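You operate a simulated robot arm through the tools that you are given. There is no shell and no other tool. Be economical: measure what you need, move in short steps, check, and stop when the job is done.

You are at the controls of a simulated two-armed robot. One attempt, no reset.

## Task
Hold the green leaf tub on the strapping table steady with one hand and put the airlock in it with the other.

The check looks at the end state, three seconds after you hand in, the way a careful person would. Anything else that was tipped, shoved, dropped, spilled or broken makes it a failure.

## Robot
Two 7-joint arms with two-finger parallel grippers on one trunk, on a base that drives. Base frame: it is fixed to the floor where the robot stands at the start and does not move with it; the origin is under the middle of the robot, x ahead of it, y to its left, z up. Lengths are in mm, angles in degrees, forces in N, time in s.
The left shoulder is at the start at [50, 177, 1054], the right one opposite. With the tool pointing down near the work surface each hand reaches from about 200 to 700 mm from the robot's upright axis, wherever it stands, measured 20 degrees to its own side. Places, roughly: green leaf tub [750, 2000, 750]. Payload 3.43 kg a hand.
The tool frame of a hand sits at the grasp point between the pads (the TCP): z along the fingers, y along the line on which they close. The tips reach 34 mm beyond it. Largest opening 128 mm; finger width 24, thickness 12; the body of the gripper, 48 by 130 mm, starts 96 mm behind the TCP.
Orientation is told as [roll, pitch, yaw] about the base's x, y, z axes, in that order, counted from this pose: with the fingers straight down and closing along the base's y, the tool's x points along the base's -x, its y along +y and its z along -z.

## Interface
- The arms move only by the tool move_arm. It takes "left_moves", "right_moves" or both (then of equal length, played together; a hand with none holds still); each is a list that holds one entry, the list of rows, each a list of 6 numbers: the shift along the tool's x, y, z in mm, then the turn, a rotation vector about the tool's x, y, z in degrees. In form: [[[tx, ty, tz, rx, ry, rz], ...]]. A call has 1 to 20 rows; each row shifts and turns the commanded pose from where the row before left it, along the tool's axes as they then stand. "left_grip" and "right_grip" are, for a hand that has rows, the opening, from 0 (shut) to 1 (fully open), set as the call begins (left out, the last holds). Rows are played at 5 a second. More than 50 mm and 8.6 degrees between two rows, or a gripper value outside its range, and nothing of the call is played. A pose out of reach is approached as far as the arm can. The call stops where the force on the tool passes 40 N (or 10 N more than at its start, if that is more) or the arm is blocked; 0.2 s more then pass. Each finger travels about 108 mm/s and halts on what it meets, pressing with about 24 N; the grip force reading is that of the motor and also rises with nothing between the fingers. The clock runs only during rows and for 0.2 s after the last one: add rows that do not move to give the fingers time. It gives the time, the measured TCP pose, the force on the tool (base axes), the opening and the grip force at its end, in the units of the frame above (readings bear some noise), with the torque about the TCP (base axes, N m) and any sound that the robot's microphone picked up.
- Cameras (640 x 400 px; columns grow to the right, rows downward): "scene" is now at [153.1, 37.2, 1231]; the picture's right is [0.39, -0.92, 0.00], its down [-0.40, -0.17, -0.90] and it looks along [0.83, 0.35, -0.44] (base axes); focal length 261 px, centre (320, 200). "left" rides on the left gripper at [76, 11, -160] in its tool frame; the picture's right is [-0.15, 0.99, 0.00], its down [-0.88, -0.13, -0.46] and it looks along [-0.45, -0.07, 0.89] (tool axes); focal length 234 px, centre (320, 200). "right" rides on the right gripper at [76, -11, -160] in its tool frame; the picture's right is [0.15, 0.99, 0.00], its down [-0.88, 0.13, -0.46] and it looks along [-0.45, 0.07, 0.89] (tool axes); focal length 234 px, centre (320, 200). There is no depth. A picture from a camera that has moved, and an enlarged one, comes with that camera's place and axes in the base frame and with its lens.
- capture(camera): a new picture of that camera. The clock stands still meanwhile.
- lift_body(by): slides the trunk up (or, below 0, down) by that many mm; the arms and the scene camera ride with it, the base frame stays. It gives what a move gives, with no picture.
- steer(legs): drives the robot by 1 to 6 legs, each [ahead, turn to the left] in mm and degrees, along the robot's own axes; the way and the turn of a leg run together, so that a leg with both is an arc; at most 1500 mm and 180 degrees a leg. The arms and the cameras ride along, it lands a little off, and it stops where it bumps. It gives what a move gives.
- turn_head(pan, tilt): turns the head with the scene camera to pan (to the left, within 80 degrees either way) and tilt (down, from -29 to 69), counted from straight ahead of the robot. It gives what a move gives.
- zoom(camera, box): a new picture of the part [left, top, right, bottom] of that camera's present view, enlarged. The clock stands still meanwhile.
- finish_job(): hands the job in; it is judged then, once.

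Go step by step. Nothing tells you exact positions but the pictures and the camera data: compare them with the known pose of the tool, close in by small moves and look again before you grip or let go. The budget is 120 turns and 108 pictures, counting those below and the enlarged ones. Unless the task says otherwise, let go and move clear before handing in, and close with one line.

The tools are called after "Emit:" as a command line: name --argument value ..., lists and objects as JSON in quotes. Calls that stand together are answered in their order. move_arm: Moves the arms, as the interface text tells. Its arguments: {"type":"object","properties":{"left_moves":{"type":"array"},"left_grip":{"type":"number"},"right_moves":{"type":"array"},"right_grip":{"type":"number"}},"required":[]} The other tools are called the same way: lift_body (by) slides the trunk up or down; steer (legs) drives the base; turn_head (pan, tilt) turns the head that bears the scene camera; capture (camera) takes a picture; zoom (camera, box) takes an enlarged picture of a part of a camera's view; finish_job () hands the job in.

At the start:

```text
t: 0.0
left_eef_pos: [301.2, 322.3, 1077.2]
left_orientation: [-0.1, 0.0, 0.0]
left_ft_force: [-0.7, 0.6, 0.9]
left_ft_torque: [0.0, -0.01, -0.01]
left_width: 127.9
left_grip_force: 0.1
right_eef_pos: [370.5, 40.7, 1130.7]
right_orientation: [0.1, -0.1, 0.0]
right_ft_force: [-0.3, -0.5, 0.0]
right_ft_torque: [-0.01, 0.04, 0.0]
right_width: 127.9
right_grip_force: 0.1
trunk travel left (down, up): [-225.0, 176.0]
robot x, y, heading: [-1.7, 0.4, -0.1]
head pan, tilt: [23.2, 25.9]
```

scene: 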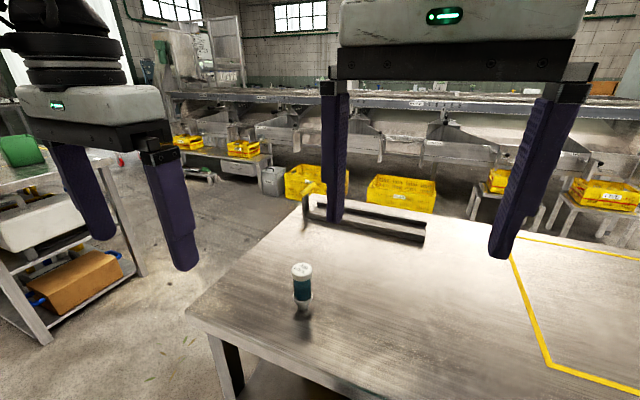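
right: 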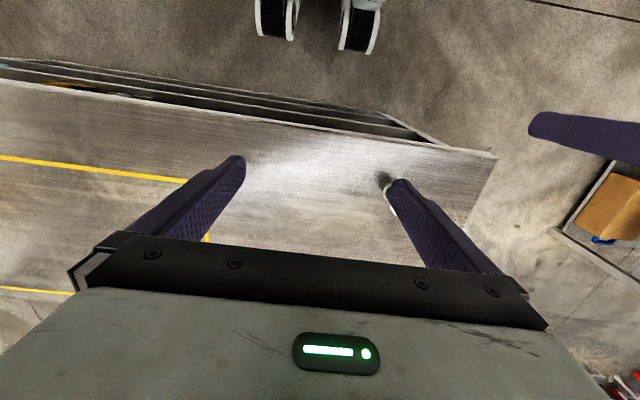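
left: 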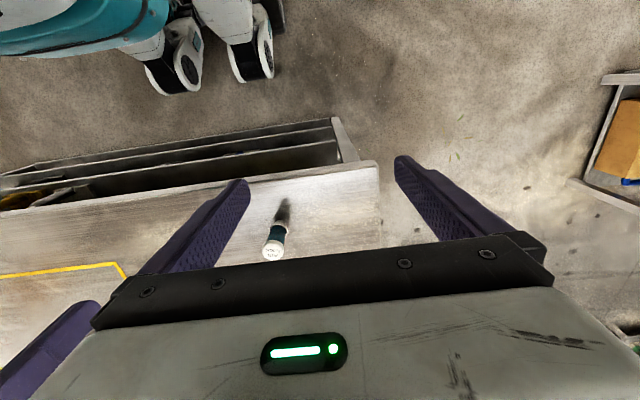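

I see a work table ahead with a small white/teal cylindrical object, and another table to the left with something green. I'll look closer at both.

Emit:
zoom --camera "scene" --box '[240, 160, 440, 320]'

Emit:
turn_head --pan 70 --tilt 20

Emit:
capture --camera "scene"

```text
2.50 times, centred on (340, 240) of scene
camera zoom: at [153.1, 37.2, 1231.0], right [0.39, -0.92, 0.0], down [-0.4, -0.17, -0.9], along [0.83, 0.35, -0.44], focal length 652 px, centre (270, 100)
```

zoom: 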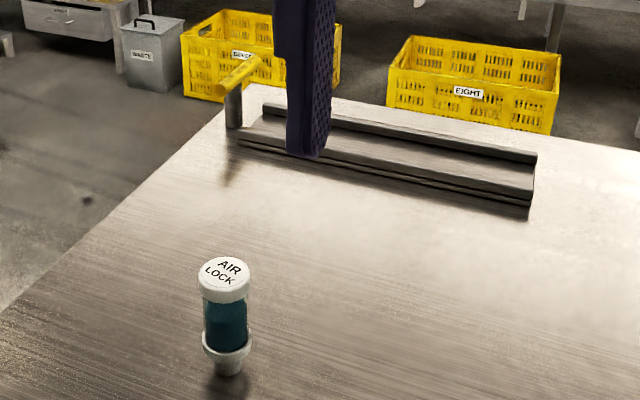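

```text
t: 1.1
left_eef_pos: [301.1, 321.1, 1078.2]
left_orientation: [0.0, 0.0, 0.0]
left_ft_force: [-0.2, 0.7, 0.0]
left_ft_torque: [0.02, 0.0, 0.0]
left_width: 128.1
left_grip_force: 0.1
right_eef_pos: [371.3, 42.3, 1130.6]
right_orientation: [0.1, 0.0, 0.0]
right_ft_force: [0.1, 0.5, 0.4]
right_ft_torque: [0.0, -0.01, 0.0]
right_width: 128.0
right_grip_force: 0.0
trunk travel left (down, up): [-225.0, 176.0]
robot x, y, heading: [-1.1, -2.2, 0.1]
head pan, tilt: [70.0, 20.0]
```

```text
103 pictures are left
camera scene: at [100.5, 88.6, 1240.6], right [0.94, -0.34, 0.0], down [-0.12, -0.32, -0.94], along [0.32, 0.88, -0.34], focal length 261 px, centre (320, 200)
```

scene: 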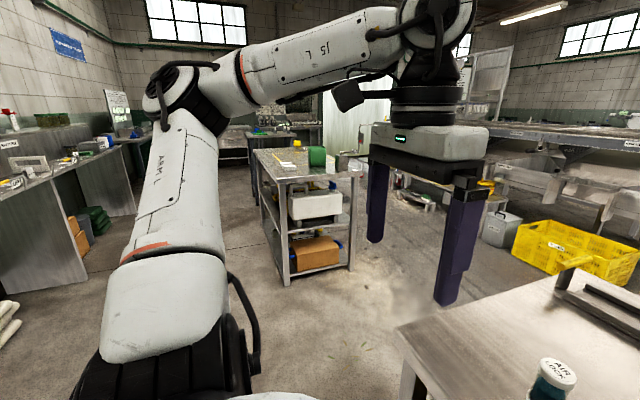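

Emit:
zoom --camera "scene" --box '[240, 120, 400, 220]'

```text
4.00 times, centred on (320, 170) of scene
camera zoom: at [100.5, 88.6, 1240.6], right [0.94, -0.34, 0.0], down [-0.12, -0.32, -0.94], along [0.32, 0.88, -0.34], focal length 1044 px, centre (320, 320)
```

zoom: 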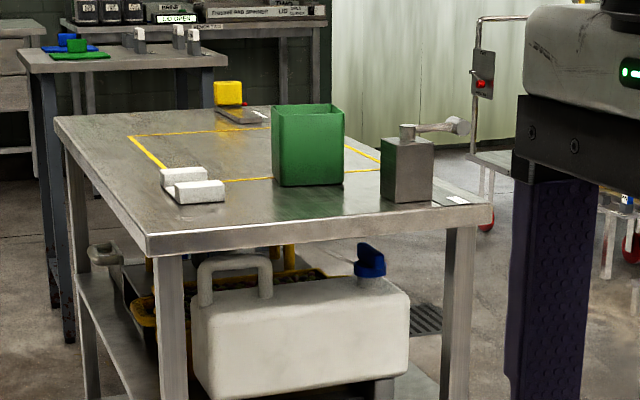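

The airlock stands at about (475, 207), roughly 100 mm tall; the open green tub is on the far table. I'll bring the left hand above the airlock and move the right hand aside.

Emit:
move_arm --left_moves '[[[-34, -23, 0, 0, 0, 0], [-34, -23, 0, 0, 0, 0], [-34, -23, 0, 0, 0, 0], [-34, -23, 0, 0, 0, 0], [-34, -23, 0, 0, 0, 0], [0, 0, 30, 0, 0, 0], [0, 0, 30, 0, 0, 0]]]' --right_moves '[[[0, -30, 0, 0, 0, 0], [0, -30, 0, 0, 0, 0], [0, -30, 0, 0, 0, 0], [0, -30, 0, 0, 0, 0], [0, -30, 0, 0, 0, 0], [0, 0, 0, 0, 0, 0], [0, 0, 0, 0, 0, 0]]]'

Emit:
turn_head --pan 23 --tilt 40

Emit:
capture --camera "scene"

Emit:
capture --camera "left"

```text
t: 2.8
left_eef_pos: [471.3, 208.0, 1016.0]
left_orientation: [-0.1, -0.1, -0.1]
left_ft_force: [0.4, -0.8, 0.1]
left_ft_torque: [0.01, 0.0, -0.02]
left_width: 127.8
left_grip_force: 0.1
right_eef_pos: [369.0, -108.0, 1130.6]
right_orientation: [0.0, -0.1, 0.0]
right_ft_force: [-0.2, -0.7, -0.4]
right_ft_torque: [0.02, 0.01, 0.02]
right_width: 127.9
right_grip_force: 0.1
trunk travel left (down, up): [-225.0, 176.0]
robot x, y, heading: [1.2, 2.6, -0.0]
head pan, tilt: [70.0, 20.0]
```

```text
t: 3.9
left_eef_pos: [470.8, 207.4, 1016.7]
left_orientation: [-0.1, 0.0, 0.0]
left_ft_force: [0.5, -0.5, 0.0]
left_ft_torque: [0.03, 0.01, 0.01]
left_width: 127.9
left_grip_force: 0.1
right_eef_pos: [369.1, -107.1, 1130.8]
right_orientation: [0.0, -0.1, -0.1]
right_ft_force: [0.0, -0.5, -0.6]
right_ft_torque: [0.0, 0.01, 0.01]
right_width: 128.3
right_grip_force: 0.1
trunk travel left (down, up): [-225.0, 176.0]
robot x, y, heading: [1.3, 2.4, -0.0]
head pan, tilt: [23.0, 40.0]
```

```text
101 pictures are left
camera scene: at [146.8, 34.4, 1209.2], right [0.39, -0.92, 0.0], down [-0.59, -0.25, -0.77], along [0.71, 0.3, -0.64], focal length 261 px, centre (320, 200)
```

scene: 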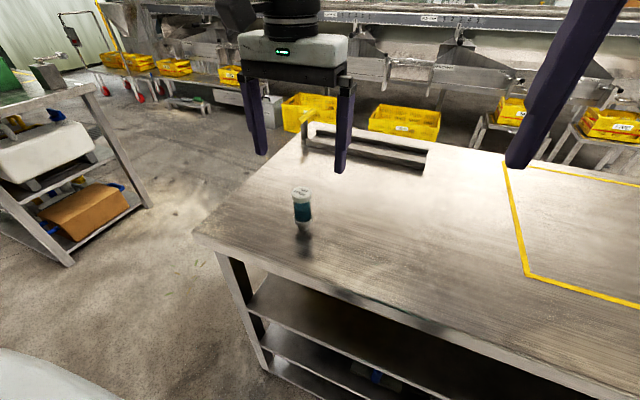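

```text
100 pictures are left
camera left: at [394.2, 218.4, 1176.6], right [0.15, 0.99, 0.0], down [0.88, -0.13, 0.46], along [0.45, -0.07, -0.89], focal length 234 px, centre (320, 200)
```

left: 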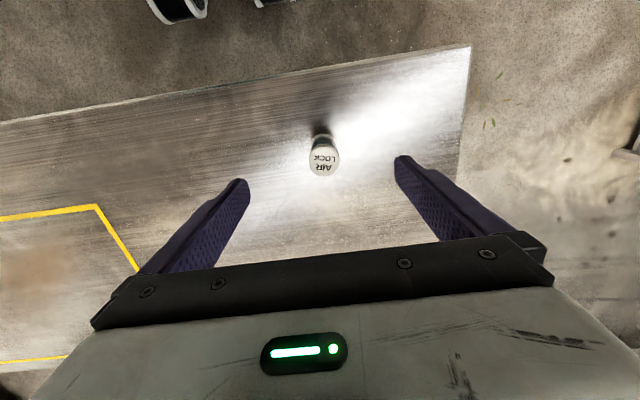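

The two cameras agree on the airlock at (477, 209) with its top near z 921. I'll lower the left hand to z ≈ 893 around it.

Emit:
move_arm --left_moves '[[[-6, 1, 20, 0, 0, 0], [0, 0, 25, 0, 0, 0], [0, 0, 25, 0, 0, 0], [0, 0, 25, 0, 0, 0], [0, 0, 25, 0, 0, 0], [0, 0, 0, 0, 0, 0]]]'

Emit:
capture --camera "left"

Emit:
zoom --camera "scene" --box '[240, 120, 400, 260]'

```text
t: 5.3
left_eef_pos: [476.5, 207.6, 897.6]
left_orientation: [-0.1, 0.0, 0.0]
left_ft_force: [0.4, -1.1, -0.5]
left_ft_torque: [0.01, 0.03, 0.01]
left_width: 128.1
left_grip_force: 0.0
right_eef_pos: [368.8, -108.4, 1131.0]
right_orientation: [0.0, -0.1, -0.1]
right_ft_force: [0.8, -0.1, 1.0]
right_ft_torque: [-0.02, 0.02, -0.04]
right_width: 127.8
right_grip_force: 0.0
trunk travel left (down, up): [-225.0, 176.0]
robot x, y, heading: [-4.7, 0.3, -0.2]
head pan, tilt: [23.0, 40.0]
```

```text
99 pictures are left
camera left: at [400.2, 219.2, 1056.8], right [0.15, 0.99, 0.0], down [0.88, -0.13, 0.46], along [0.45, -0.07, -0.89], focal length 234 px, centre (320, 200)
```

left: 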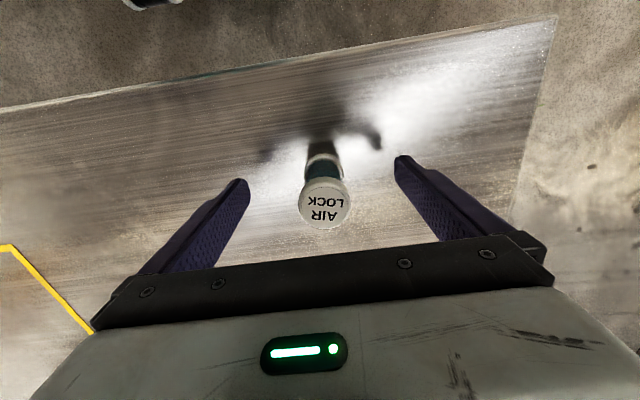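

```text
2.86 times, centred on (320, 190) of scene
camera zoom: at [146.8, 34.3, 1209.2], right [0.39, -0.92, 0.0], down [-0.59, -0.25, -0.77], along [0.71, 0.3, -0.64], focal length 746 px, centre (320, 229)
```

zoom: 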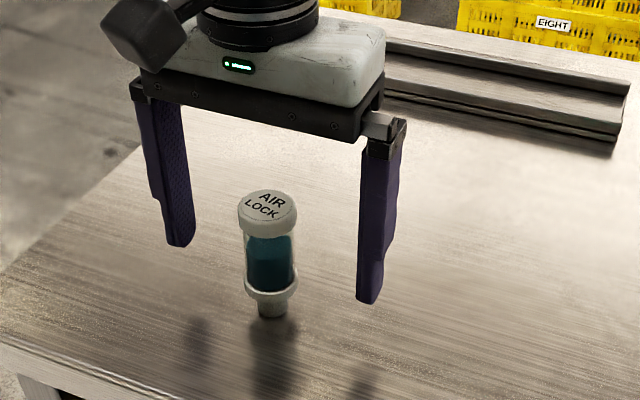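

The airlock sits centred between the fingers. I'll nudge 2 mm in y, close and wait, then lift.

Emit:
move_arm --left_moves '[[[0, 2, 4, 0, 0, 0], [0, 0, 0, 0, 0, 0]]]'

Emit:
move_arm --left_moves '[[[0, 0, 0, 0, 0, 0], [0, 0, 0, 0, 0, 0], [0, 0, 0, 0, 0, 0], [0, 0, 0, 0, 0, 0], [0, 0, 0, 0, 0, 0], [0, 0, 0, 0, 0, 0]]]' --left_grip 0.1

Emit:
zoom --camera "scene" --box '[240, 120, 400, 260]'

```text
t: 5.9
left_eef_pos: [477.0, 210.2, 894.3]
left_orientation: [0.1, 0.0, 0.2]
left_ft_force: [0.0, -0.3, 0.6]
left_ft_torque: [0.02, -0.01, 0.0]
left_width: 128.3
left_grip_force: 0.0
right_eef_pos: [368.4, -107.9, 1131.7]
right_orientation: [0.0, 0.0, 0.0]
right_ft_force: [0.2, 0.3, 0.1]
right_ft_torque: [0.0, 0.02, -0.03]
right_width: 128.2
right_grip_force: 0.0
trunk travel left (down, up): [-225.0, 176.0]
robot x, y, heading: [0.3, 1.3, 0.2]
head pan, tilt: [23.0, 40.0]
```

```text
t: 7.3
left_eef_pos: [477.3, 209.9, 892.6]
left_orientation: [0.0, 0.1, 0.0]
left_ft_force: [0.6, 1.7, 0.8]
left_ft_torque: [0.01, -0.05, -0.01]
left_width: 36.1
left_grip_force: 24.4
right_eef_pos: [368.9, -106.6, 1130.7]
right_orientation: [0.0, 0.0, 0.0]
right_ft_force: [-0.2, 0.4, -0.4]
right_ft_torque: [0.01, -0.02, 0.03]
right_width: 127.9
right_grip_force: 0.0
trunk travel left (down, up): [-225.0, 176.0]
robot x, y, heading: [2.3, -0.9, 0.0]
head pan, tilt: [23.0, 40.0]
```

```text
2.86 times, centred on (320, 190) of scene
camera zoom: at [146.8, 34.3, 1209.2], right [0.39, -0.92, 0.0], down [-0.59, -0.25, -0.77], along [0.71, 0.3, -0.64], focal length 746 px, centre (320, 229)
```

zoom: 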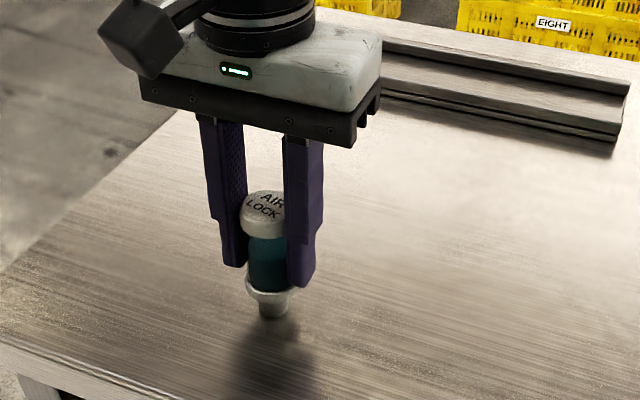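

It is gripped at 36 mm. I'll lift straight up and pull in for driving.

Emit:
move_arm --left_moves '[[[0, 0, -20, 0, 0, 0], [0, 0, -30, 0, 0, 0], [0, 0, -35, 0, 0, 0], [0, 0, -35, 0, 0, 0], [0, 0, -35, 0, 0, 0], [0, 0, -35, 0, 0, 0], [30, 10, 0, 0, 0, 0], [35, 10, 0, 0, 0, 0], [35, 10, 0, 0, 0, 0], [35, 10, 0, 0, 0, 0], [35, 10, 0, 0, 0, 0]]]'

Emit:
capture --camera "left"

Emit:
turn_head --pan 75 --tilt 35

Emit:
capture --camera "scene"

```text
t: 9.7
left_eef_pos: [307.4, 261.1, 1082.9]
left_orientation: [0.1, 0.0, 0.0]
left_ft_force: [-0.6, 1.4, -0.7]
left_ft_torque: [-0.01, 0.02, -0.06]
left_width: 36.1
left_grip_force: 24.1
right_eef_pos: [368.9, -106.8, 1130.8]
right_orientation: [-0.1, 0.0, 0.0]
right_ft_force: [0.6, -0.6, 0.0]
right_ft_torque: [-0.01, 0.0, -0.02]
right_width: 127.9
right_grip_force: 0.1
trunk travel left (down, up): [-225.0, 176.0]
robot x, y, heading: [1.0, 1.0, -0.3]
head pan, tilt: [23.0, 40.0]
```

```text
96 pictures are left
camera left: at [229.9, 272.0, 1243.6], right [0.15, 0.99, 0.0], down [0.88, -0.13, 0.46], along [0.45, -0.07, -0.89], focal length 234 px, centre (320, 200)
```

left: 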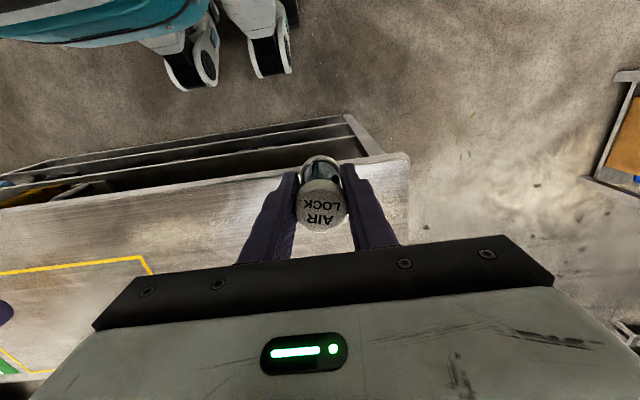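

```text
t: 10.9
left_eef_pos: [306.9, 259.5, 1083.8]
left_orientation: [0.1, 0.1, 0.0]
left_ft_force: [0.5, -0.6, 0.0]
left_ft_torque: [0.0, 0.03, -0.04]
left_width: 35.9
left_grip_force: 23.7
right_eef_pos: [369.0, -108.2, 1130.5]
right_orientation: [0.0, 0.0, 0.0]
right_ft_force: [0.3, 0.3, 1.0]
right_ft_torque: [-0.02, -0.01, -0.02]
right_width: 128.1
right_grip_force: 0.0
trunk travel left (down, up): [-225.0, 176.0]
robot x, y, heading: [-3.7, 1.8, 0.1]
head pan, tilt: [75.0, 35.0]
```

```text
95 pictures are left
camera scene: at [91.5, 86.2, 1216.7], right [0.97, -0.26, 0.0], down [-0.15, -0.55, -0.82], along [0.21, 0.79, -0.57], focal length 261 px, centre (320, 200)
```

scene: 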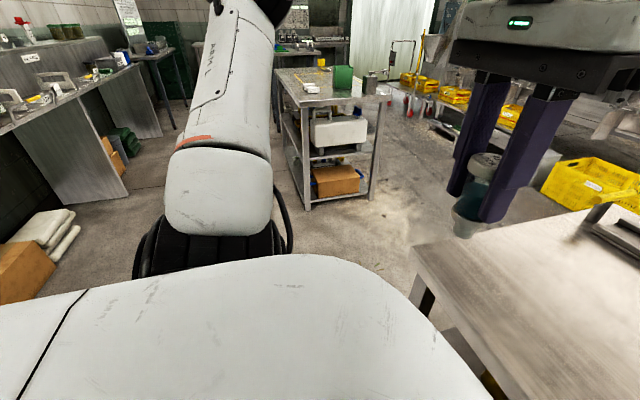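

The airlock is held safely. The strapping table's front edge runs roughly along x from 400 to 1060 at y ≈ 1760. I'll drive out around the start table and face it at x ≈ 770.

Emit:
steer --legs '[[0, 90], [950, 0], [0, -90], [770, 0], [0, 90]]'

Emit:
turn_head --pan 0 --tilt 30

Emit:
capture --camera "scene"

```text
t: 31.1
left_eef_pos: [467.1, 1270.9, 1083.5]
left_orientation: [0.0, 0.0, 91.1]
left_ft_force: [0.2, -0.3, -0.8]
left_ft_torque: [0.0, -0.02, 0.01]
left_width: 36.0
left_grip_force: 24.1
right_eef_pos: [833.7, 1339.9, 1129.6]
right_orientation: [0.0, 0.0, 91.0]
right_ft_force: [1.3, -0.3, 0.9]
right_ft_torque: [0.03, 0.01, -0.02]
right_width: 127.9
right_grip_force: 0.0
trunk travel left (down, up): [-225.0, 176.0]
robot x, y, heading: [734.0, 968.5, 91.3]
head pan, tilt: [75.0, 35.0]
```

```text
t: 32.5
left_eef_pos: [467.2, 1269.9, 1083.6]
left_orientation: [0.0, 0.0, 91.2]
left_ft_force: [0.2, -0.1, 0.5]
left_ft_torque: [0.01, 0.0, 0.0]
left_width: 35.9
left_grip_force: 23.8
right_eef_pos: [835.9, 1339.9, 1131.5]
right_orientation: [0.0, 0.0, 91.1]
right_ft_force: [-0.4, -0.1, -0.2]
right_ft_torque: [0.0, 0.0, 0.02]
right_width: 128.1
right_grip_force: 0.2
trunk travel left (down, up): [-225.0, 176.0]
robot x, y, heading: [735.0, 969.9, 91.1]
head pan, tilt: [0.0, 30.0]
```

```text
94 pictures are left
camera scene: at [729.3, 1130.3, 1224.5], right [1.0, 0.02, 0.0], down [0.01, -0.5, -0.87], along [-0.02, 0.87, -0.5], focal length 261 px, centre (320, 200)
```

scene: 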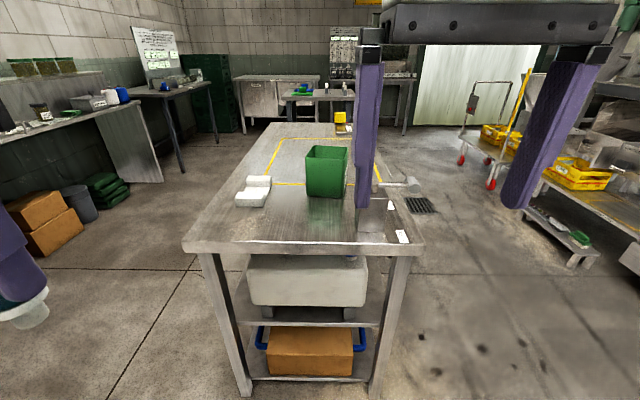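

The table top is at z ≈ 820, its front edge at y ≈ 1605, and the tub's front face at about x 727, y 1858. I'll look closely before driving in.

Emit:
zoom --camera "scene" --box '[220, 120, 420, 250]'

Emit:
steer --legs '[[270, 0]]'

Emit:
turn_head --pan 0 --tilt 45

Emit:
capture --camera "scene"

Emit:
capture --camera "right"

```text
3.08 times, centred on (320, 185) of scene
camera zoom: at [729.3, 1130.3, 1224.5], right [1.0, 0.02, 0.0], down [0.01, -0.5, -0.87], along [-0.02, 0.87, -0.5], focal length 803 px, centre (320, 246)
```

zoom: 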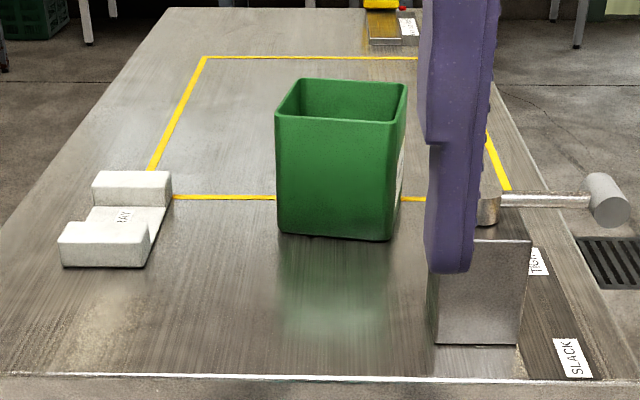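

```text
t: 34.4
left_eef_pos: [463.4, 1539.4, 1083.0]
left_orientation: [0.0, 0.0, 91.0]
left_ft_force: [0.7, 0.6, -0.6]
left_ft_torque: [-0.01, 0.0, 0.02]
left_width: 36.0
left_grip_force: 24.4
right_eef_pos: [830.8, 1607.9, 1130.2]
right_orientation: [0.0, 0.1, 91.0]
right_ft_force: [0.6, -0.1, -0.6]
right_ft_torque: [-0.01, -0.01, -0.02]
right_width: 128.0
right_grip_force: 0.1
trunk travel left (down, up): [-225.0, 176.0]
robot x, y, heading: [730.6, 1235.5, 91.0]
head pan, tilt: [0.0, 30.0]
```

```text
t: 35.2
left_eef_pos: [463.0, 1539.7, 1083.8]
left_orientation: [-0.1, 0.0, 91.0]
left_ft_force: [0.2, 1.2, 0.4]
left_ft_torque: [-0.02, -0.01, -0.05]
left_width: 35.9
left_grip_force: 23.7
right_eef_pos: [830.9, 1607.1, 1130.7]
right_orientation: [0.1, -0.1, 90.9]
right_ft_force: [0.2, -0.1, -0.8]
right_ft_torque: [0.0, -0.02, 0.03]
right_width: 127.7
right_grip_force: 0.1
trunk travel left (down, up): [-225.0, 176.0]
robot x, y, heading: [730.8, 1238.0, 91.1]
head pan, tilt: [0.0, 45.0]
```

```text
92 pictures are left
camera scene: at [725.3, 1389.1, 1201.9], right [1.0, 0.02, 0.0], down [0.01, -0.71, -0.71], along [-0.01, 0.71, -0.71], focal length 261 px, centre (320, 200)
```

scene: 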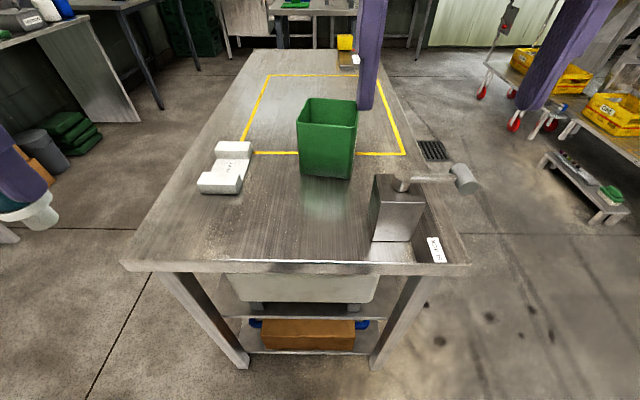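

```text
91 pictures are left
camera right: at [843.3, 1532.2, 1289.0], right [-0.99, -0.16, 0.0], down [-0.14, 0.88, 0.46], along [-0.07, 0.45, -0.89], focal length 234 px, centre (320, 200)
```

right: 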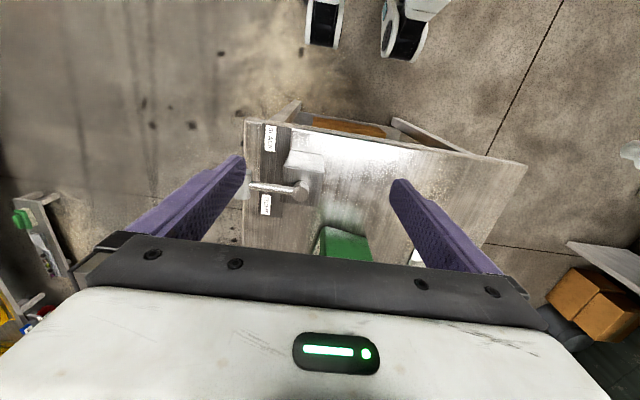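

The tub is an open box, about 112 mm square and 130 mm tall, turned a few degrees clockwise, with a strapping device to its right front that I must keep clear of. Plan: right hand pinches the front wall leaning to the right, left hand lowers the airlock in at the left rear. First I'll drive 95 mm closer and measure again.

Emit:
steer --legs '[[95, 0]]'

Emit:
capture --camera "scene"

Emit:
zoom --camera "scene" --box '[260, 100, 420, 220]'

```text
t: 36.3
left_eef_pos: [459.9, 1633.9, 1082.7]
left_orientation: [0.0, 0.0, 91.0]
left_ft_force: [0.6, -0.5, 0.0]
left_ft_torque: [-0.05, -0.01, -0.01]
left_width: 36.1
left_grip_force: 23.9
right_eef_pos: [829.5, 1700.4, 1130.4]
right_orientation: [0.0, 0.0, 91.0]
right_ft_force: [0.0, 1.1, 0.0]
right_ft_torque: [-0.02, 0.03, 0.01]
right_width: 128.0
right_grip_force: 0.0
trunk travel left (down, up): [-225.0, 176.0]
robot x, y, heading: [724.9, 1330.3, 90.9]
head pan, tilt: [0.0, 45.0]
```

```text
90 pictures are left
camera scene: at [723.6, 1482.7, 1201.7], right [1.0, 0.02, 0.0], down [0.01, -0.71, -0.71], along [-0.01, 0.71, -0.71], focal length 261 px, centre (320, 200)
```

scene: 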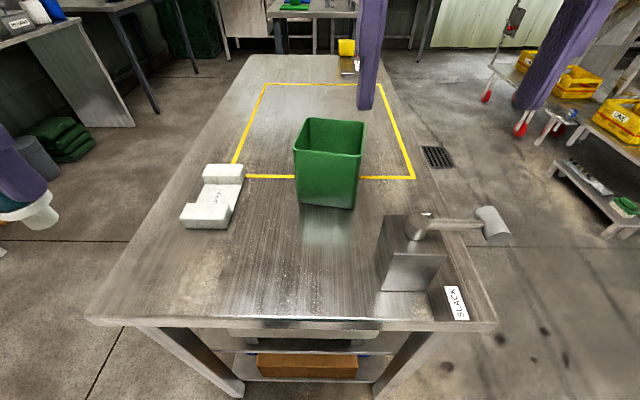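

```text
3.33 times, centred on (340, 160) of scene
camera zoom: at [723.6, 1482.7, 1201.7], right [1.0, 0.02, 0.0], down [0.01, -0.71, -0.71], along [-0.01, 0.71, -0.71], focal length 870 px, centre (253, 333)
```

zoom: 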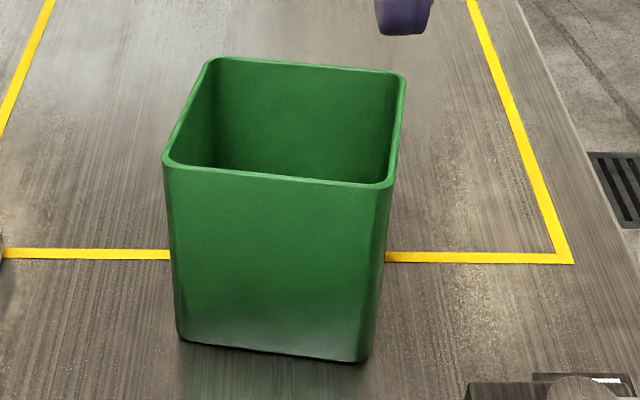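

The tub's rim is at z ≈ 950 with corners near (673,1857), (787,1841), (804,1951) and (690,1966), turned about -8°. I'll turn both hands in place, well above everything: the right to pinch the front wall, the left to close along y.

Emit:
move_arm --left_moves '[[[0, 0, 0, 0, 0, 8.3], [0, 0, 0, 0, 0, 8.3], [0, 0, 0, 0, 0, 8.3], [0, 0, 0, 0, 0, 8.3], [0, 0, 0, 0, 0, 8.3], [0, 0, 0, 0, 0, 8.3], [0, 0, 0, 0, 0, 8.3], [0, 0, 0, 0, 0, 8.3], [0, 0, 0, 0, 0, 8.3], [0, 0, 0, 0, 0, 8.3], [0, 0, 0, 0, 0, 8.3], [0, 0, 0, 0, 0, 0]]]' --right_moves '[[[0, 0, 0, 0, 0, -7.33], [0, 0, 0, 0, 0, -7.33], [0, 0, 0, 0, 0, -7.33], [0, 0, 0, 0, 0, -7.33], [0, 0, 0, 0, 0, -7.33], [0, 0, 0, 0, 0, -7.33], [0, 0, 0, 0, 0, -7.33], [0, 0, 0, 0, 0, -7.33], [0, 0, 0, 0, 0, -7.33], [0, 0, 0, 0, 0, -7.33], [0, 0, 0, 0, 0, -7.33], [0, 0, 0, 0, 0, 0]]]' --right_grip 0.5

Emit:
capture --camera "scene"

```text
t: 38.9
left_eef_pos: [547.2, 1562.5, 1058.5]
left_orientation: [0.0, 0.1, -0.3]
left_ft_force: [0.3, 0.0, 0.3]
left_ft_torque: [0.01, 0.0, 0.01]
left_width: 35.8
left_grip_force: 23.9
left hand out of reach, approached as far as the arm can: row 7, 8, 9, 10, 11
right_eef_pos: [829.0, 1700.5, 1131.7]
right_orientation: [-0.1, 0.0, 171.7]
right_ft_force: [0.1, -0.4, -0.2]
right_ft_torque: [0.04, 0.02, 0.01]
right_width: 64.1
right_grip_force: 0.0
trunk travel left (down, up): [-225.0, 176.0]
robot x, y, heading: [729.9, 1329.6, 91.1]
head pan, tilt: [0.0, 45.0]
```

```text
88 pictures are left
camera scene: at [723.6, 1482.0, 1201.9], right [1.0, 0.02, 0.0], down [0.01, -0.71, -0.71], along [-0.01, 0.71, -0.71], focal length 261 px, centre (320, 200)
```

scene: 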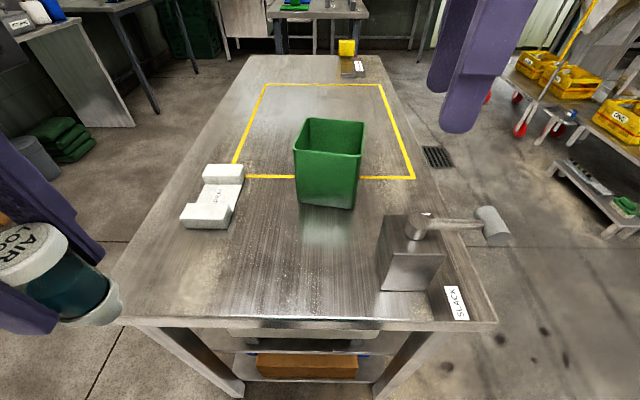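

The left hand shifted a bit as it hit a reach limit, but the airlock is still held. Now I'll lean the right hand 30° to the right and bring it over the tub's front wall, still above the rim.

Emit:
move_arm --right_moves '[[[0, 0, 0, 0, -7.5, 0], [0, 0, 0, 0, -7.5, 0], [0, 0, 0, 0, -7.5, 0], [0, 0, 0, 0, -7.5, 0], [2.6, -33.7, 0, 0, 0, 0], [2.6, -33.7, 0, 0, 0, 0], [2.6, -33.7, 0, 0, 0, 0], [2.6, -33.7, 0, 0, 0, 0], [0, 0, 35, 0, 0, 0], [0, 0, 35, 0, 0, 0], [0, 0, 35, 0, 0, 0], [0, 0, 0, 0, 0, 0]]]'

Emit:
capture --camera "scene"

Emit:
capture --camera "right"

```text
t: 41.5
left_eef_pos: [546.5, 1563.2, 1060.5]
left_orientation: [0.1, 0.1, -0.2]
left_ft_force: [0.2, -0.1, -0.2]
left_ft_torque: [0.02, 0.0, -0.01]
left_width: 36.1
left_grip_force: 23.9
right_eef_pos: [805.0, 1839.0, 1035.0]
right_orientation: [-0.2, -30.1, 171.7]
right_ft_force: [0.5, -0.4, 0.4]
right_ft_torque: [0.0, 0.01, -0.02]
right_width: 64.0
right_grip_force: 0.2
trunk travel left (down, up): [-225.0, 176.0]
robot x, y, heading: [730.0, 1330.3, 90.9]
head pan, tilt: [0.0, 45.0]
```

```text
87 pictures are left
camera scene: at [723.7, 1482.0, 1201.9], right [1.0, 0.02, 0.0], down [0.01, -0.71, -0.71], along [-0.01, 0.71, -0.71], focal length 261 px, centre (320, 200)
```

scene: 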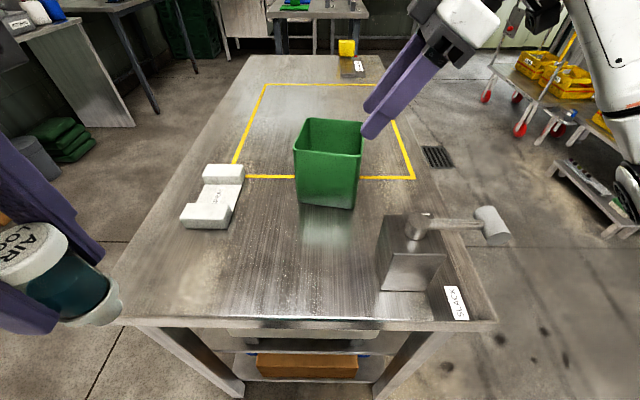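

```text
86 pictures are left
camera right: at [950.4, 1829.5, 1133.9], right [-0.02, -1.0, -0.07], down [-0.55, -0.05, 0.84], along [-0.84, 0.06, -0.54], focal length 234 px, centre (320, 200)
```

right: 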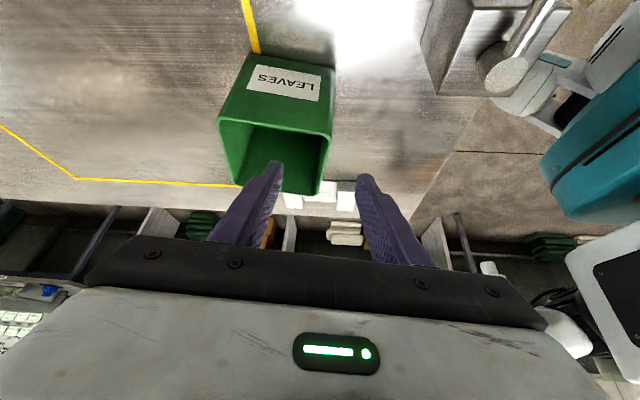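

The view from the right hand shows the front wall centred between its fingers. I'll advance along the tool axis and stop partway to check.

Emit:
move_arm --right_moves '[[[0, 1, 25, 0, 0, 0], [0, 0, 25, 0, 0, 0], [0, 0, 25, 0, 0, 0], [0, 0, 0, 0, 0, 0]]]'

Emit:
zoom --camera "scene" --box '[260, 60, 420, 220]'

Emit:
capture --camera "right"

```text
t: 42.5
left_eef_pos: [547.5, 1563.0, 1059.0]
left_orientation: [0.1, 0.1, -0.2]
left_ft_force: [0.7, 0.0, 0.3]
left_ft_torque: [0.04, 0.01, 0.0]
left_width: 36.0
left_grip_force: 23.8
right_eef_pos: [767.7, 1843.8, 969.9]
right_orientation: [-0.1, -29.9, 171.6]
right_ft_force: [0.3, -0.8, 0.5]
right_ft_torque: [-0.02, -0.01, -0.02]
right_width: 64.3
right_grip_force: 0.0
trunk travel left (down, up): [-225.0, 176.0]
robot x, y, heading: [727.2, 1330.0, 91.0]
head pan, tilt: [0.0, 45.0]
```

```text
2.50 times, centred on (340, 140) of scene
camera zoom: at [723.7, 1482.0, 1201.9], right [1.0, 0.02, 0.0], down [0.01, -0.71, -0.71], along [-0.01, 0.71, -0.71], focal length 652 px, centre (270, 350)
```

zoom: 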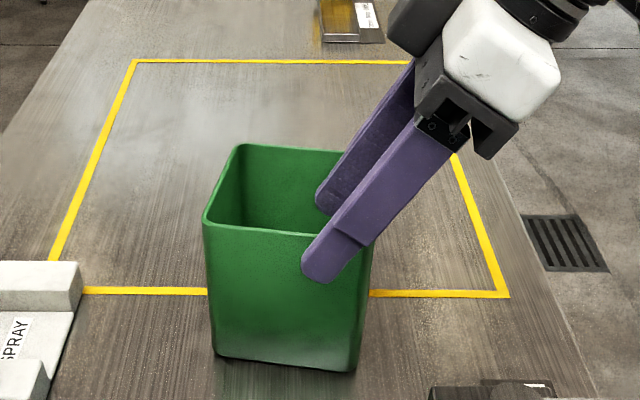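

```text
84 pictures are left
camera right: at [913.8, 1834.4, 1069.6], right [-0.02, -1.0, -0.07], down [-0.55, -0.05, 0.83], along [-0.84, 0.06, -0.55], focal length 234 px, centre (320, 200)
```

right: 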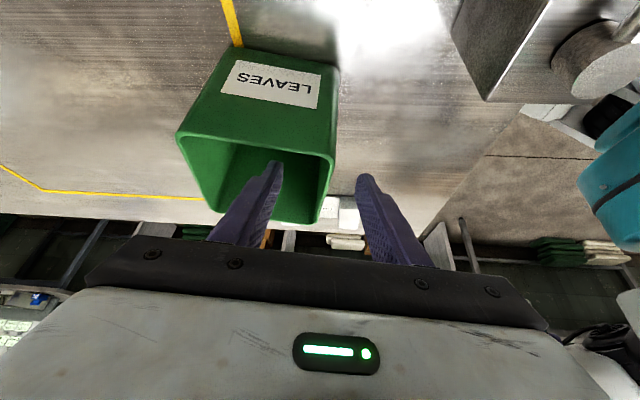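

Emit:
move_arm --right_moves '[[[0, 3, 20, 0, 0, 0], [0, 0, 20, 0, 0, 0], [0, 0, 0, 0, 0, 0]]]'

Emit:
zoom --camera "right" --box '[220, 120, 420, 260]'

Emit:
zoom --camera "scene" --box '[280, 80, 400, 180]'

```text
t: 43.3
left_eef_pos: [546.9, 1562.6, 1059.9]
left_orientation: [0.1, 0.1, -0.2]
left_ft_force: [0.7, -0.2, 0.6]
left_ft_torque: [-0.02, -0.03, 0.01]
left_width: 36.2
left_grip_force: 24.1
right_eef_pos: [747.9, 1844.9, 935.5]
right_orientation: [-0.1, -30.0, 171.6]
right_ft_force: [-0.4, 0.0, 0.1]
right_ft_torque: [-0.01, -0.02, 0.03]
right_width: 63.8
right_grip_force: 0.0
trunk travel left (down, up): [-225.0, 176.0]
robot x, y, heading: [726.1, 1330.7, 91.1]
head pan, tilt: [0.0, 45.0]
```

```text
2.86 times, centred on (320, 190) of right
camera zoom: at [893.4, 1835.0, 1034.5], right [-0.02, -1.0, -0.07], down [-0.55, -0.05, 0.84], along [-0.84, 0.06, -0.55], focal length 669 px, centre (320, 229)
```

zoom: 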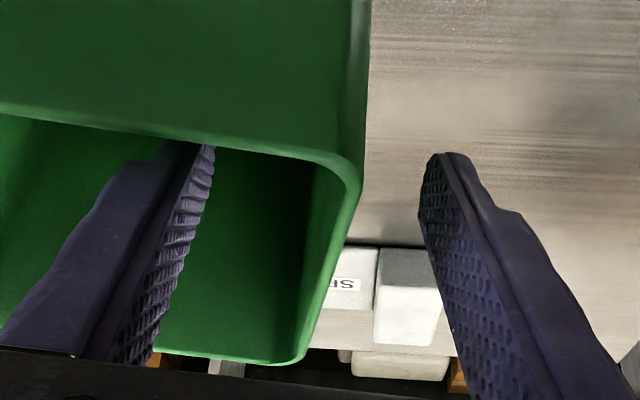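

```text
4.00 times, centred on (340, 130) of scene
camera zoom: at [723.7, 1482.0, 1201.9], right [1.0, 0.02, 0.0], down [0.01, -0.71, -0.71], along [-0.01, 0.71, -0.71], focal length 1044 px, centre (240, 480)
```

zoom: 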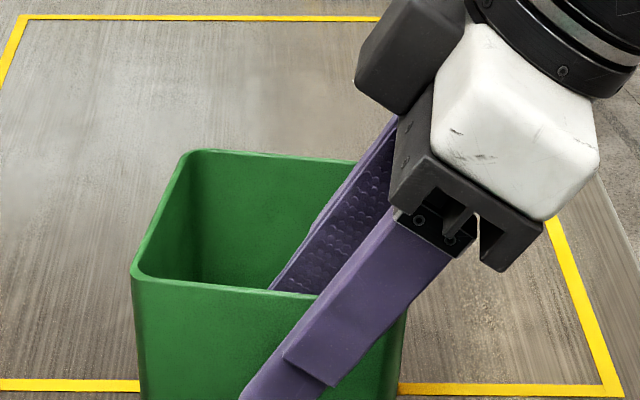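

The wall is about 4 mm off-centre toward the robot, so I'll shift by that and close on it.

Emit:
move_arm --right_moves '[[[0, 4, 0, 0, 0, 0], [0, 0, 4, 0, 0, 0], [0, 0, 0, 0, 0, 0]]]' --right_grip 0.25

Emit:
zoom --camera "right" --box '[220, 120, 420, 260]'

```text
t: 44.1
left_eef_pos: [547.1, 1562.7, 1060.0]
left_orientation: [0.0, 0.1, -0.2]
left_ft_force: [0.2, 0.6, -0.5]
left_ft_torque: [0.01, 0.01, 0.0]
left_width: 35.8
left_grip_force: 23.3
right_eef_pos: [746.4, 1842.2, 933.0]
right_orientation: [-0.1, -30.1, 171.6]
right_ft_force: [0.7, 0.0, -0.7]
right_ft_torque: [0.0, -0.01, 0.01]
right_width: 31.9
right_grip_force: 0.0
trunk travel left (down, up): [-225.0, 176.0]
robot x, y, heading: [727.3, 1329.4, 90.8]
head pan, tilt: [0.0, 45.0]
```

```text
2.86 times, centred on (320, 190) of right
camera zoom: at [891.3, 1831.4, 1031.7], right [-0.02, -1.0, -0.07], down [-0.55, -0.05, 0.83], along [-0.84, 0.06, -0.55], focal length 669 px, centre (320, 229)
```

zoom: 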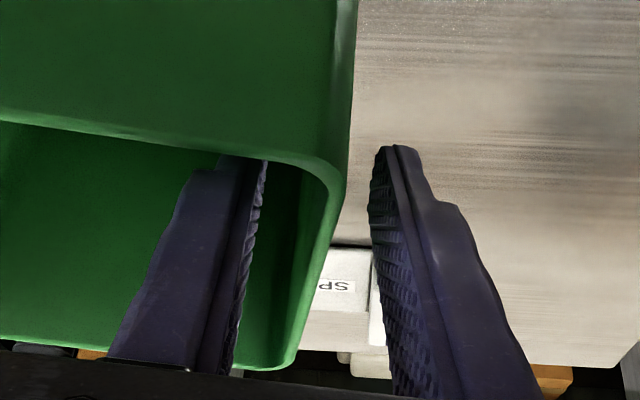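

Centred now; closing on the wall.

Emit:
move_arm --right_moves '[[[0, 0, 0, 0, 0, 0], [0, 0, 0, 0, 0, 0], [0, 0, 0, 0, 0, 0], [0, 0, 0, 0, 0, 0]]]' --right_grip 0

Emit:
capture --camera "scene"

Emit:
zoom --camera "scene" --box '[260, 60, 420, 220]'

```text
t: 45.1
left_eef_pos: [547.8, 1562.3, 1060.5]
left_orientation: [0.2, 0.1, -0.2]
left_ft_force: [0.8, 0.7, -0.7]
left_ft_torque: [0.01, -0.01, -0.01]
left_width: 36.2
left_grip_force: 24.2
right_eef_pos: [746.1, 1841.3, 933.2]
right_orientation: [-0.1, -29.9, 171.6]
right_ft_force: [-0.2, -1.4, 0.7]
right_ft_torque: [-0.11, 0.08, 0.04]
right_width: 3.9
right_grip_force: 23.6
trunk travel left (down, up): [-225.0, 176.0]
robot x, y, heading: [731.0, 1327.5, 90.7]
head pan, tilt: [0.0, 45.0]
```

```text
80 pictures are left
camera scene: at [723.7, 1482.0, 1201.9], right [1.0, 0.02, 0.0], down [0.01, -0.71, -0.71], along [-0.01, 0.71, -0.71], focal length 261 px, centre (320, 200)
```

scene: 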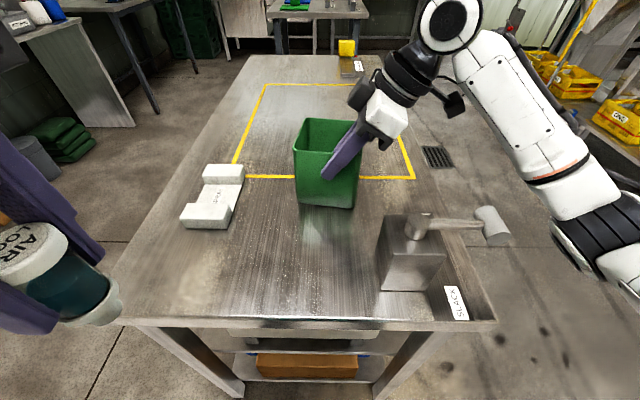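

```text
2.50 times, centred on (340, 140) of scene
camera zoom: at [723.7, 1482.0, 1201.9], right [1.0, 0.02, 0.0], down [0.01, -0.71, -0.71], along [-0.01, 0.71, -0.71], focal length 652 px, centre (270, 350)
```

zoom: 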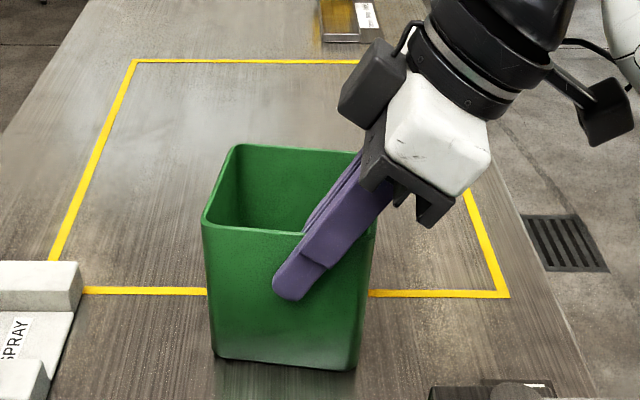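

The right hand now holds the front wall (3.9 mm thick) and the tub has not moved. I'll look at the left hand to see its shape before bringing it in alongside.

Emit:
turn_head --pan 60 --tilt 20

Emit:
capture --camera "scene"

Emit:
turn_head --pan 0 --tilt 40

Emit:
capture --camera "left"

```text
t: 46.4
left_eef_pos: [547.3, 1563.7, 1059.7]
left_orientation: [0.1, 0.2, -0.2]
left_ft_force: [-0.4, -1.2, 0.0]
left_ft_torque: [0.01, 0.01, -0.01]
left_width: 36.1
left_grip_force: 23.5
right_eef_pos: [746.2, 1842.5, 933.3]
right_orientation: [-0.1, -30.0, 171.6]
right_ft_force: [0.1, 0.2, 0.8]
right_ft_torque: [-0.07, 0.07, 0.06]
right_width: 3.8
right_grip_force: 24.0
trunk travel left (down, up): [-225.0, 176.0]
robot x, y, heading: [726.1, 1326.9, 90.8]
head pan, tilt: [60.0, 20.0]
```

```text
78 pictures are left
camera scene: at [643.6, 1446.0, 1240.5], right [0.49, 0.87, 0.0], down [0.3, -0.17, -0.94], along [-0.82, 0.46, -0.34], focal length 261 px, centre (320, 200)
```

scene: 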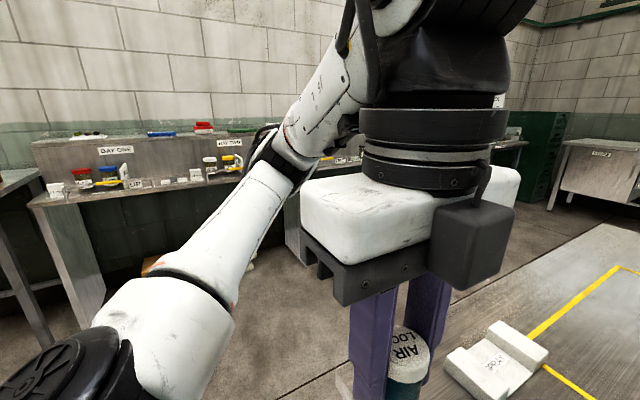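

```text
t: 47.7
left_eef_pos: [547.3, 1563.1, 1059.7]
left_orientation: [0.0, 0.1, -0.3]
left_ft_force: [0.2, 0.2, 0.0]
left_ft_torque: [0.04, -0.01, -0.02]
left_width: 35.9
left_grip_force: 24.2
right_eef_pos: [745.3, 1841.8, 932.4]
right_orientation: [-0.1, -30.0, 171.6]
right_ft_force: [-1.2, -0.7, 0.3]
right_ft_torque: [-0.1, 0.04, 0.03]
right_width: 3.7
right_grip_force: 23.6
trunk travel left (down, up): [-225.0, 176.0]
robot x, y, heading: [727.9, 1327.1, 90.8]
head pan, tilt: [0.0, 40.0]
```

```text
77 pictures are left
camera left: at [471.3, 1574.1, 1220.2], right [0.15, 0.99, 0.0], down [0.88, -0.13, 0.45], along [0.45, -0.07, -0.89], focal length 234 px, centre (320, 200)
```

left: 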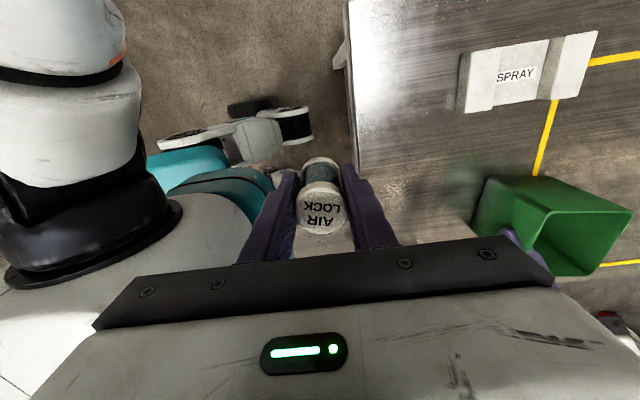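

The left hand's protrusions leave about 15–20 mm of room beside the right hand. First a small test move with the left hand, up and forward, to learn where its commanded pose stands.

Emit:
move_arm --left_moves '[[[0, 20, -10, 0, 0, 0], [0, 20, -10, 0, 0, 0], [0, 0, 0, 0, 0, 0]]]'

```text
t: 48.5
left_eef_pos: [567.5, 1580.8, 1067.7]
left_orientation: [0.0, 0.0, -0.1]
left_ft_force: [0.2, 0.3, -0.4]
left_ft_torque: [-0.02, 0.01, 0.04]
left_width: 35.7
left_grip_force: 23.9
left hand out of reach, approached as far as the arm can: row 1, 2
right_eef_pos: [746.2, 1840.8, 931.9]
right_orientation: [-0.1, -30.0, 171.6]
right_ft_force: [0.6, -0.7, -0.3]
right_ft_torque: [-0.07, -0.02, 0.01]
right_width: 3.8
right_grip_force: 23.8
trunk travel left (down, up): [-225.0, 176.0]
robot x, y, heading: [726.4, 1328.7, 91.0]
head pan, tilt: [0.0, 40.0]
```

Emit:
move_arm --left_moves '[[[-40, 0, 0, 0, 0, 0], [-40, 0, 0, 0, 0, 0], [0, 0, 0, 0, 0, 0]]]'

```text
t: 49.3
left_eef_pos: [609.5, 1575.9, 1065.8]
left_orientation: [0.1, -0.2, -0.2]
left_ft_force: [-0.1, 0.3, -0.8]
left_ft_torque: [-0.01, -0.02, -0.03]
left_width: 36.1
left_grip_force: 23.9
left hand out of reach, approached as far as the arm can: row 2
right_eef_pos: [746.4, 1841.8, 933.9]
right_orientation: [-0.1, -30.0, 171.6]
right_ft_force: [0.4, 0.2, -0.3]
right_ft_torque: [-0.06, 0.04, -0.02]
right_width: 3.7
right_grip_force: 23.8
trunk travel left (down, up): [-225.0, 176.0]
robot x, y, heading: [726.3, 1331.8, 91.1]
head pan, tilt: [0.0, 40.0]
```

The left arm is near a limit at this twist. I'll turn it back 25° and try advancing toward the tub, still high up.

Emit:
move_arm --left_moves '[[[0, 0, 0, 0, 0, -8.3], [0, 0, 0, 0, 0, -8.3], [0, 0, 0, 0, 0, -8.3], [0, 30, 0, 0, 0, 0], [0, 30, 0, 0, 0, 0], [0, 30, 0, 0, 0, 0], [0, 0, 0, 0, 0, 0]]]'

```text
t: 50.9
left_eef_pos: [569.9, 1655.6, 1067.0]
left_orientation: [-0.1, 0.0, 24.6]
left_ft_force: [0.6, -0.4, -1.2]
left_ft_torque: [-0.01, 0.02, -0.01]
left_width: 36.1
left_grip_force: 23.5
right_eef_pos: [745.1, 1841.1, 933.2]
right_orientation: [-0.1, -30.0, 171.5]
right_ft_force: [1.5, -1.3, 0.7]
right_ft_torque: [-0.03, 0.06, 0.03]
right_width: 3.9
right_grip_force: 24.4
trunk travel left (down, up): [-225.0, 176.0]
robot x, y, heading: [727.4, 1330.1, 91.1]
head pan, tilt: [0.0, 40.0]
```

Emit:
move_arm --left_moves '[[[-29, 29.6, -2, 0, 0, 0], [-29, 29.6, -2, 0, 0, 0], [-29, 29.6, -2, 0, 0, 0], [-29, 29.6, -2, 0, 0, 0], [-29, 29.6, -2, 0, 0, 0], [0, 0, 0, 0, 0, 0]]]'

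Emit:
capture --camera "scene"

Emit:
capture --camera "left"

```text
t: 52.3
left_eef_pos: [581.5, 1714.7, 1058.8]
left_orientation: [0.1, -0.1, 24.7]
left_ft_force: [0.1, -0.3, 0.7]
left_ft_torque: [-0.03, -0.03, -0.02]
left_width: 35.9
left_grip_force: 24.1
left hand out of reach, approached as far as the arm can: row 2, 3, 4, 5
right_eef_pos: [745.5, 1840.5, 933.5]
right_orientation: [-0.1, -29.9, 171.6]
right_ft_force: [-0.8, -0.8, 0.2]
right_ft_torque: [-0.06, 0.04, -0.01]
right_width: 3.7
right_grip_force: 24.0
trunk travel left (down, up): [-225.0, 176.0]
robot x, y, heading: [725.5, 1330.7, 91.0]
head pan, tilt: [0.0, 40.0]
```

```text
76 pictures are left
camera scene: at [723.6, 1485.7, 1209.1], right [1.0, 0.02, 0.0], down [0.01, -0.64, -0.77], along [-0.01, 0.77, -0.64], focal length 261 px, centre (320, 200)
```

scene: 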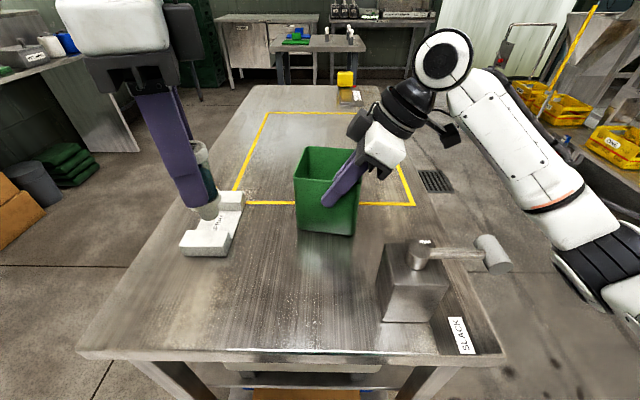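

```text
75 pictures are left
camera left: at [506.8, 1693.5, 1219.4], right [-0.28, 0.96, 0.0], down [0.85, 0.25, 0.46], along [0.44, 0.13, -0.89], focal length 234 px, centre (320, 200)
```

left: 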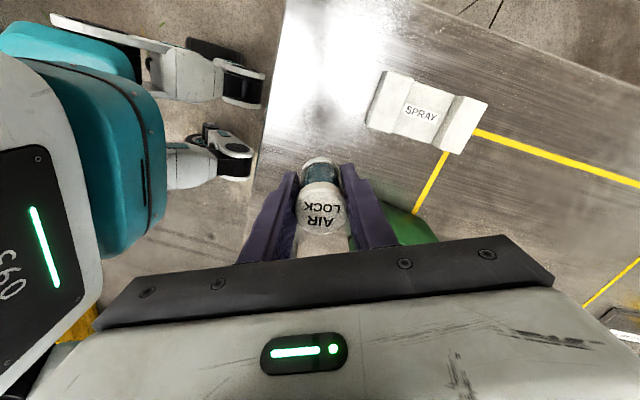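

The limit seems to ease closer to the robot's midline, so I'll first move right at this height, staying in front of the tub.

Emit:
move_arm --left_moves '[[[-25, -11.4, -2, 0, 0, 0], [-25, -11.4, -2, 0, 0, 0], [-25, -11.4, -2, 0, 0, 0], [-25, -11.4, -2, 0, 0, 0], [0, 0, 0, 0, 0, 0]]]'

Emit:
move_arm --left_moves '[[[-11.4, 25, -2, 0, 0, 0], [-11.4, 25, -2, 0, 0, 0], [-11.4, 25, -2, 0, 0, 0], [0, 0, 0, 0, 0, 0]]]'

```text
t: 53.5
left_eef_pos: [599.0, 1699.5, 1053.8]
left_orientation: [0.0, -0.1, 24.6]
left_ft_force: [0.2, -0.1, -0.5]
left_ft_torque: [0.0, -0.01, -0.03]
left_width: 36.1
left_grip_force: 23.7
left hand out of reach, approached as far as the arm can: row 1, 2, 3, 4
right_eef_pos: [746.4, 1840.9, 933.2]
right_orientation: [0.0, -29.9, 171.5]
right_ft_force: [0.6, 0.0, -0.2]
right_ft_torque: [-0.06, -0.02, -0.01]
right_width: 3.6
right_grip_force: 23.3
trunk travel left (down, up): [-225.0, 176.0]
robot x, y, heading: [727.9, 1327.9, 91.0]
head pan, tilt: [0.0, 40.0]
```

```text
t: 54.5
left_eef_pos: [585.5, 1718.5, 1047.8]
left_orientation: [0.1, 0.0, 24.8]
left_ft_force: [0.4, -1.1, -0.6]
left_ft_torque: [-0.02, -0.01, -0.01]
left_width: 36.0
left_grip_force: 24.1
left hand out of reach, approached as far as the arm can: row 1, 2, 3
right_eef_pos: [746.4, 1841.9, 933.0]
right_orientation: [0.0, -30.0, 171.5]
right_ft_force: [1.1, -0.7, -0.3]
right_ft_torque: [-0.08, 0.01, 0.01]
right_width: 3.6
right_grip_force: 24.1
trunk travel left (down, up): [-225.0, 176.0]
robot x, y, heading: [728.7, 1331.0, 91.0]
head pan, tilt: [0.0, 40.0]
```

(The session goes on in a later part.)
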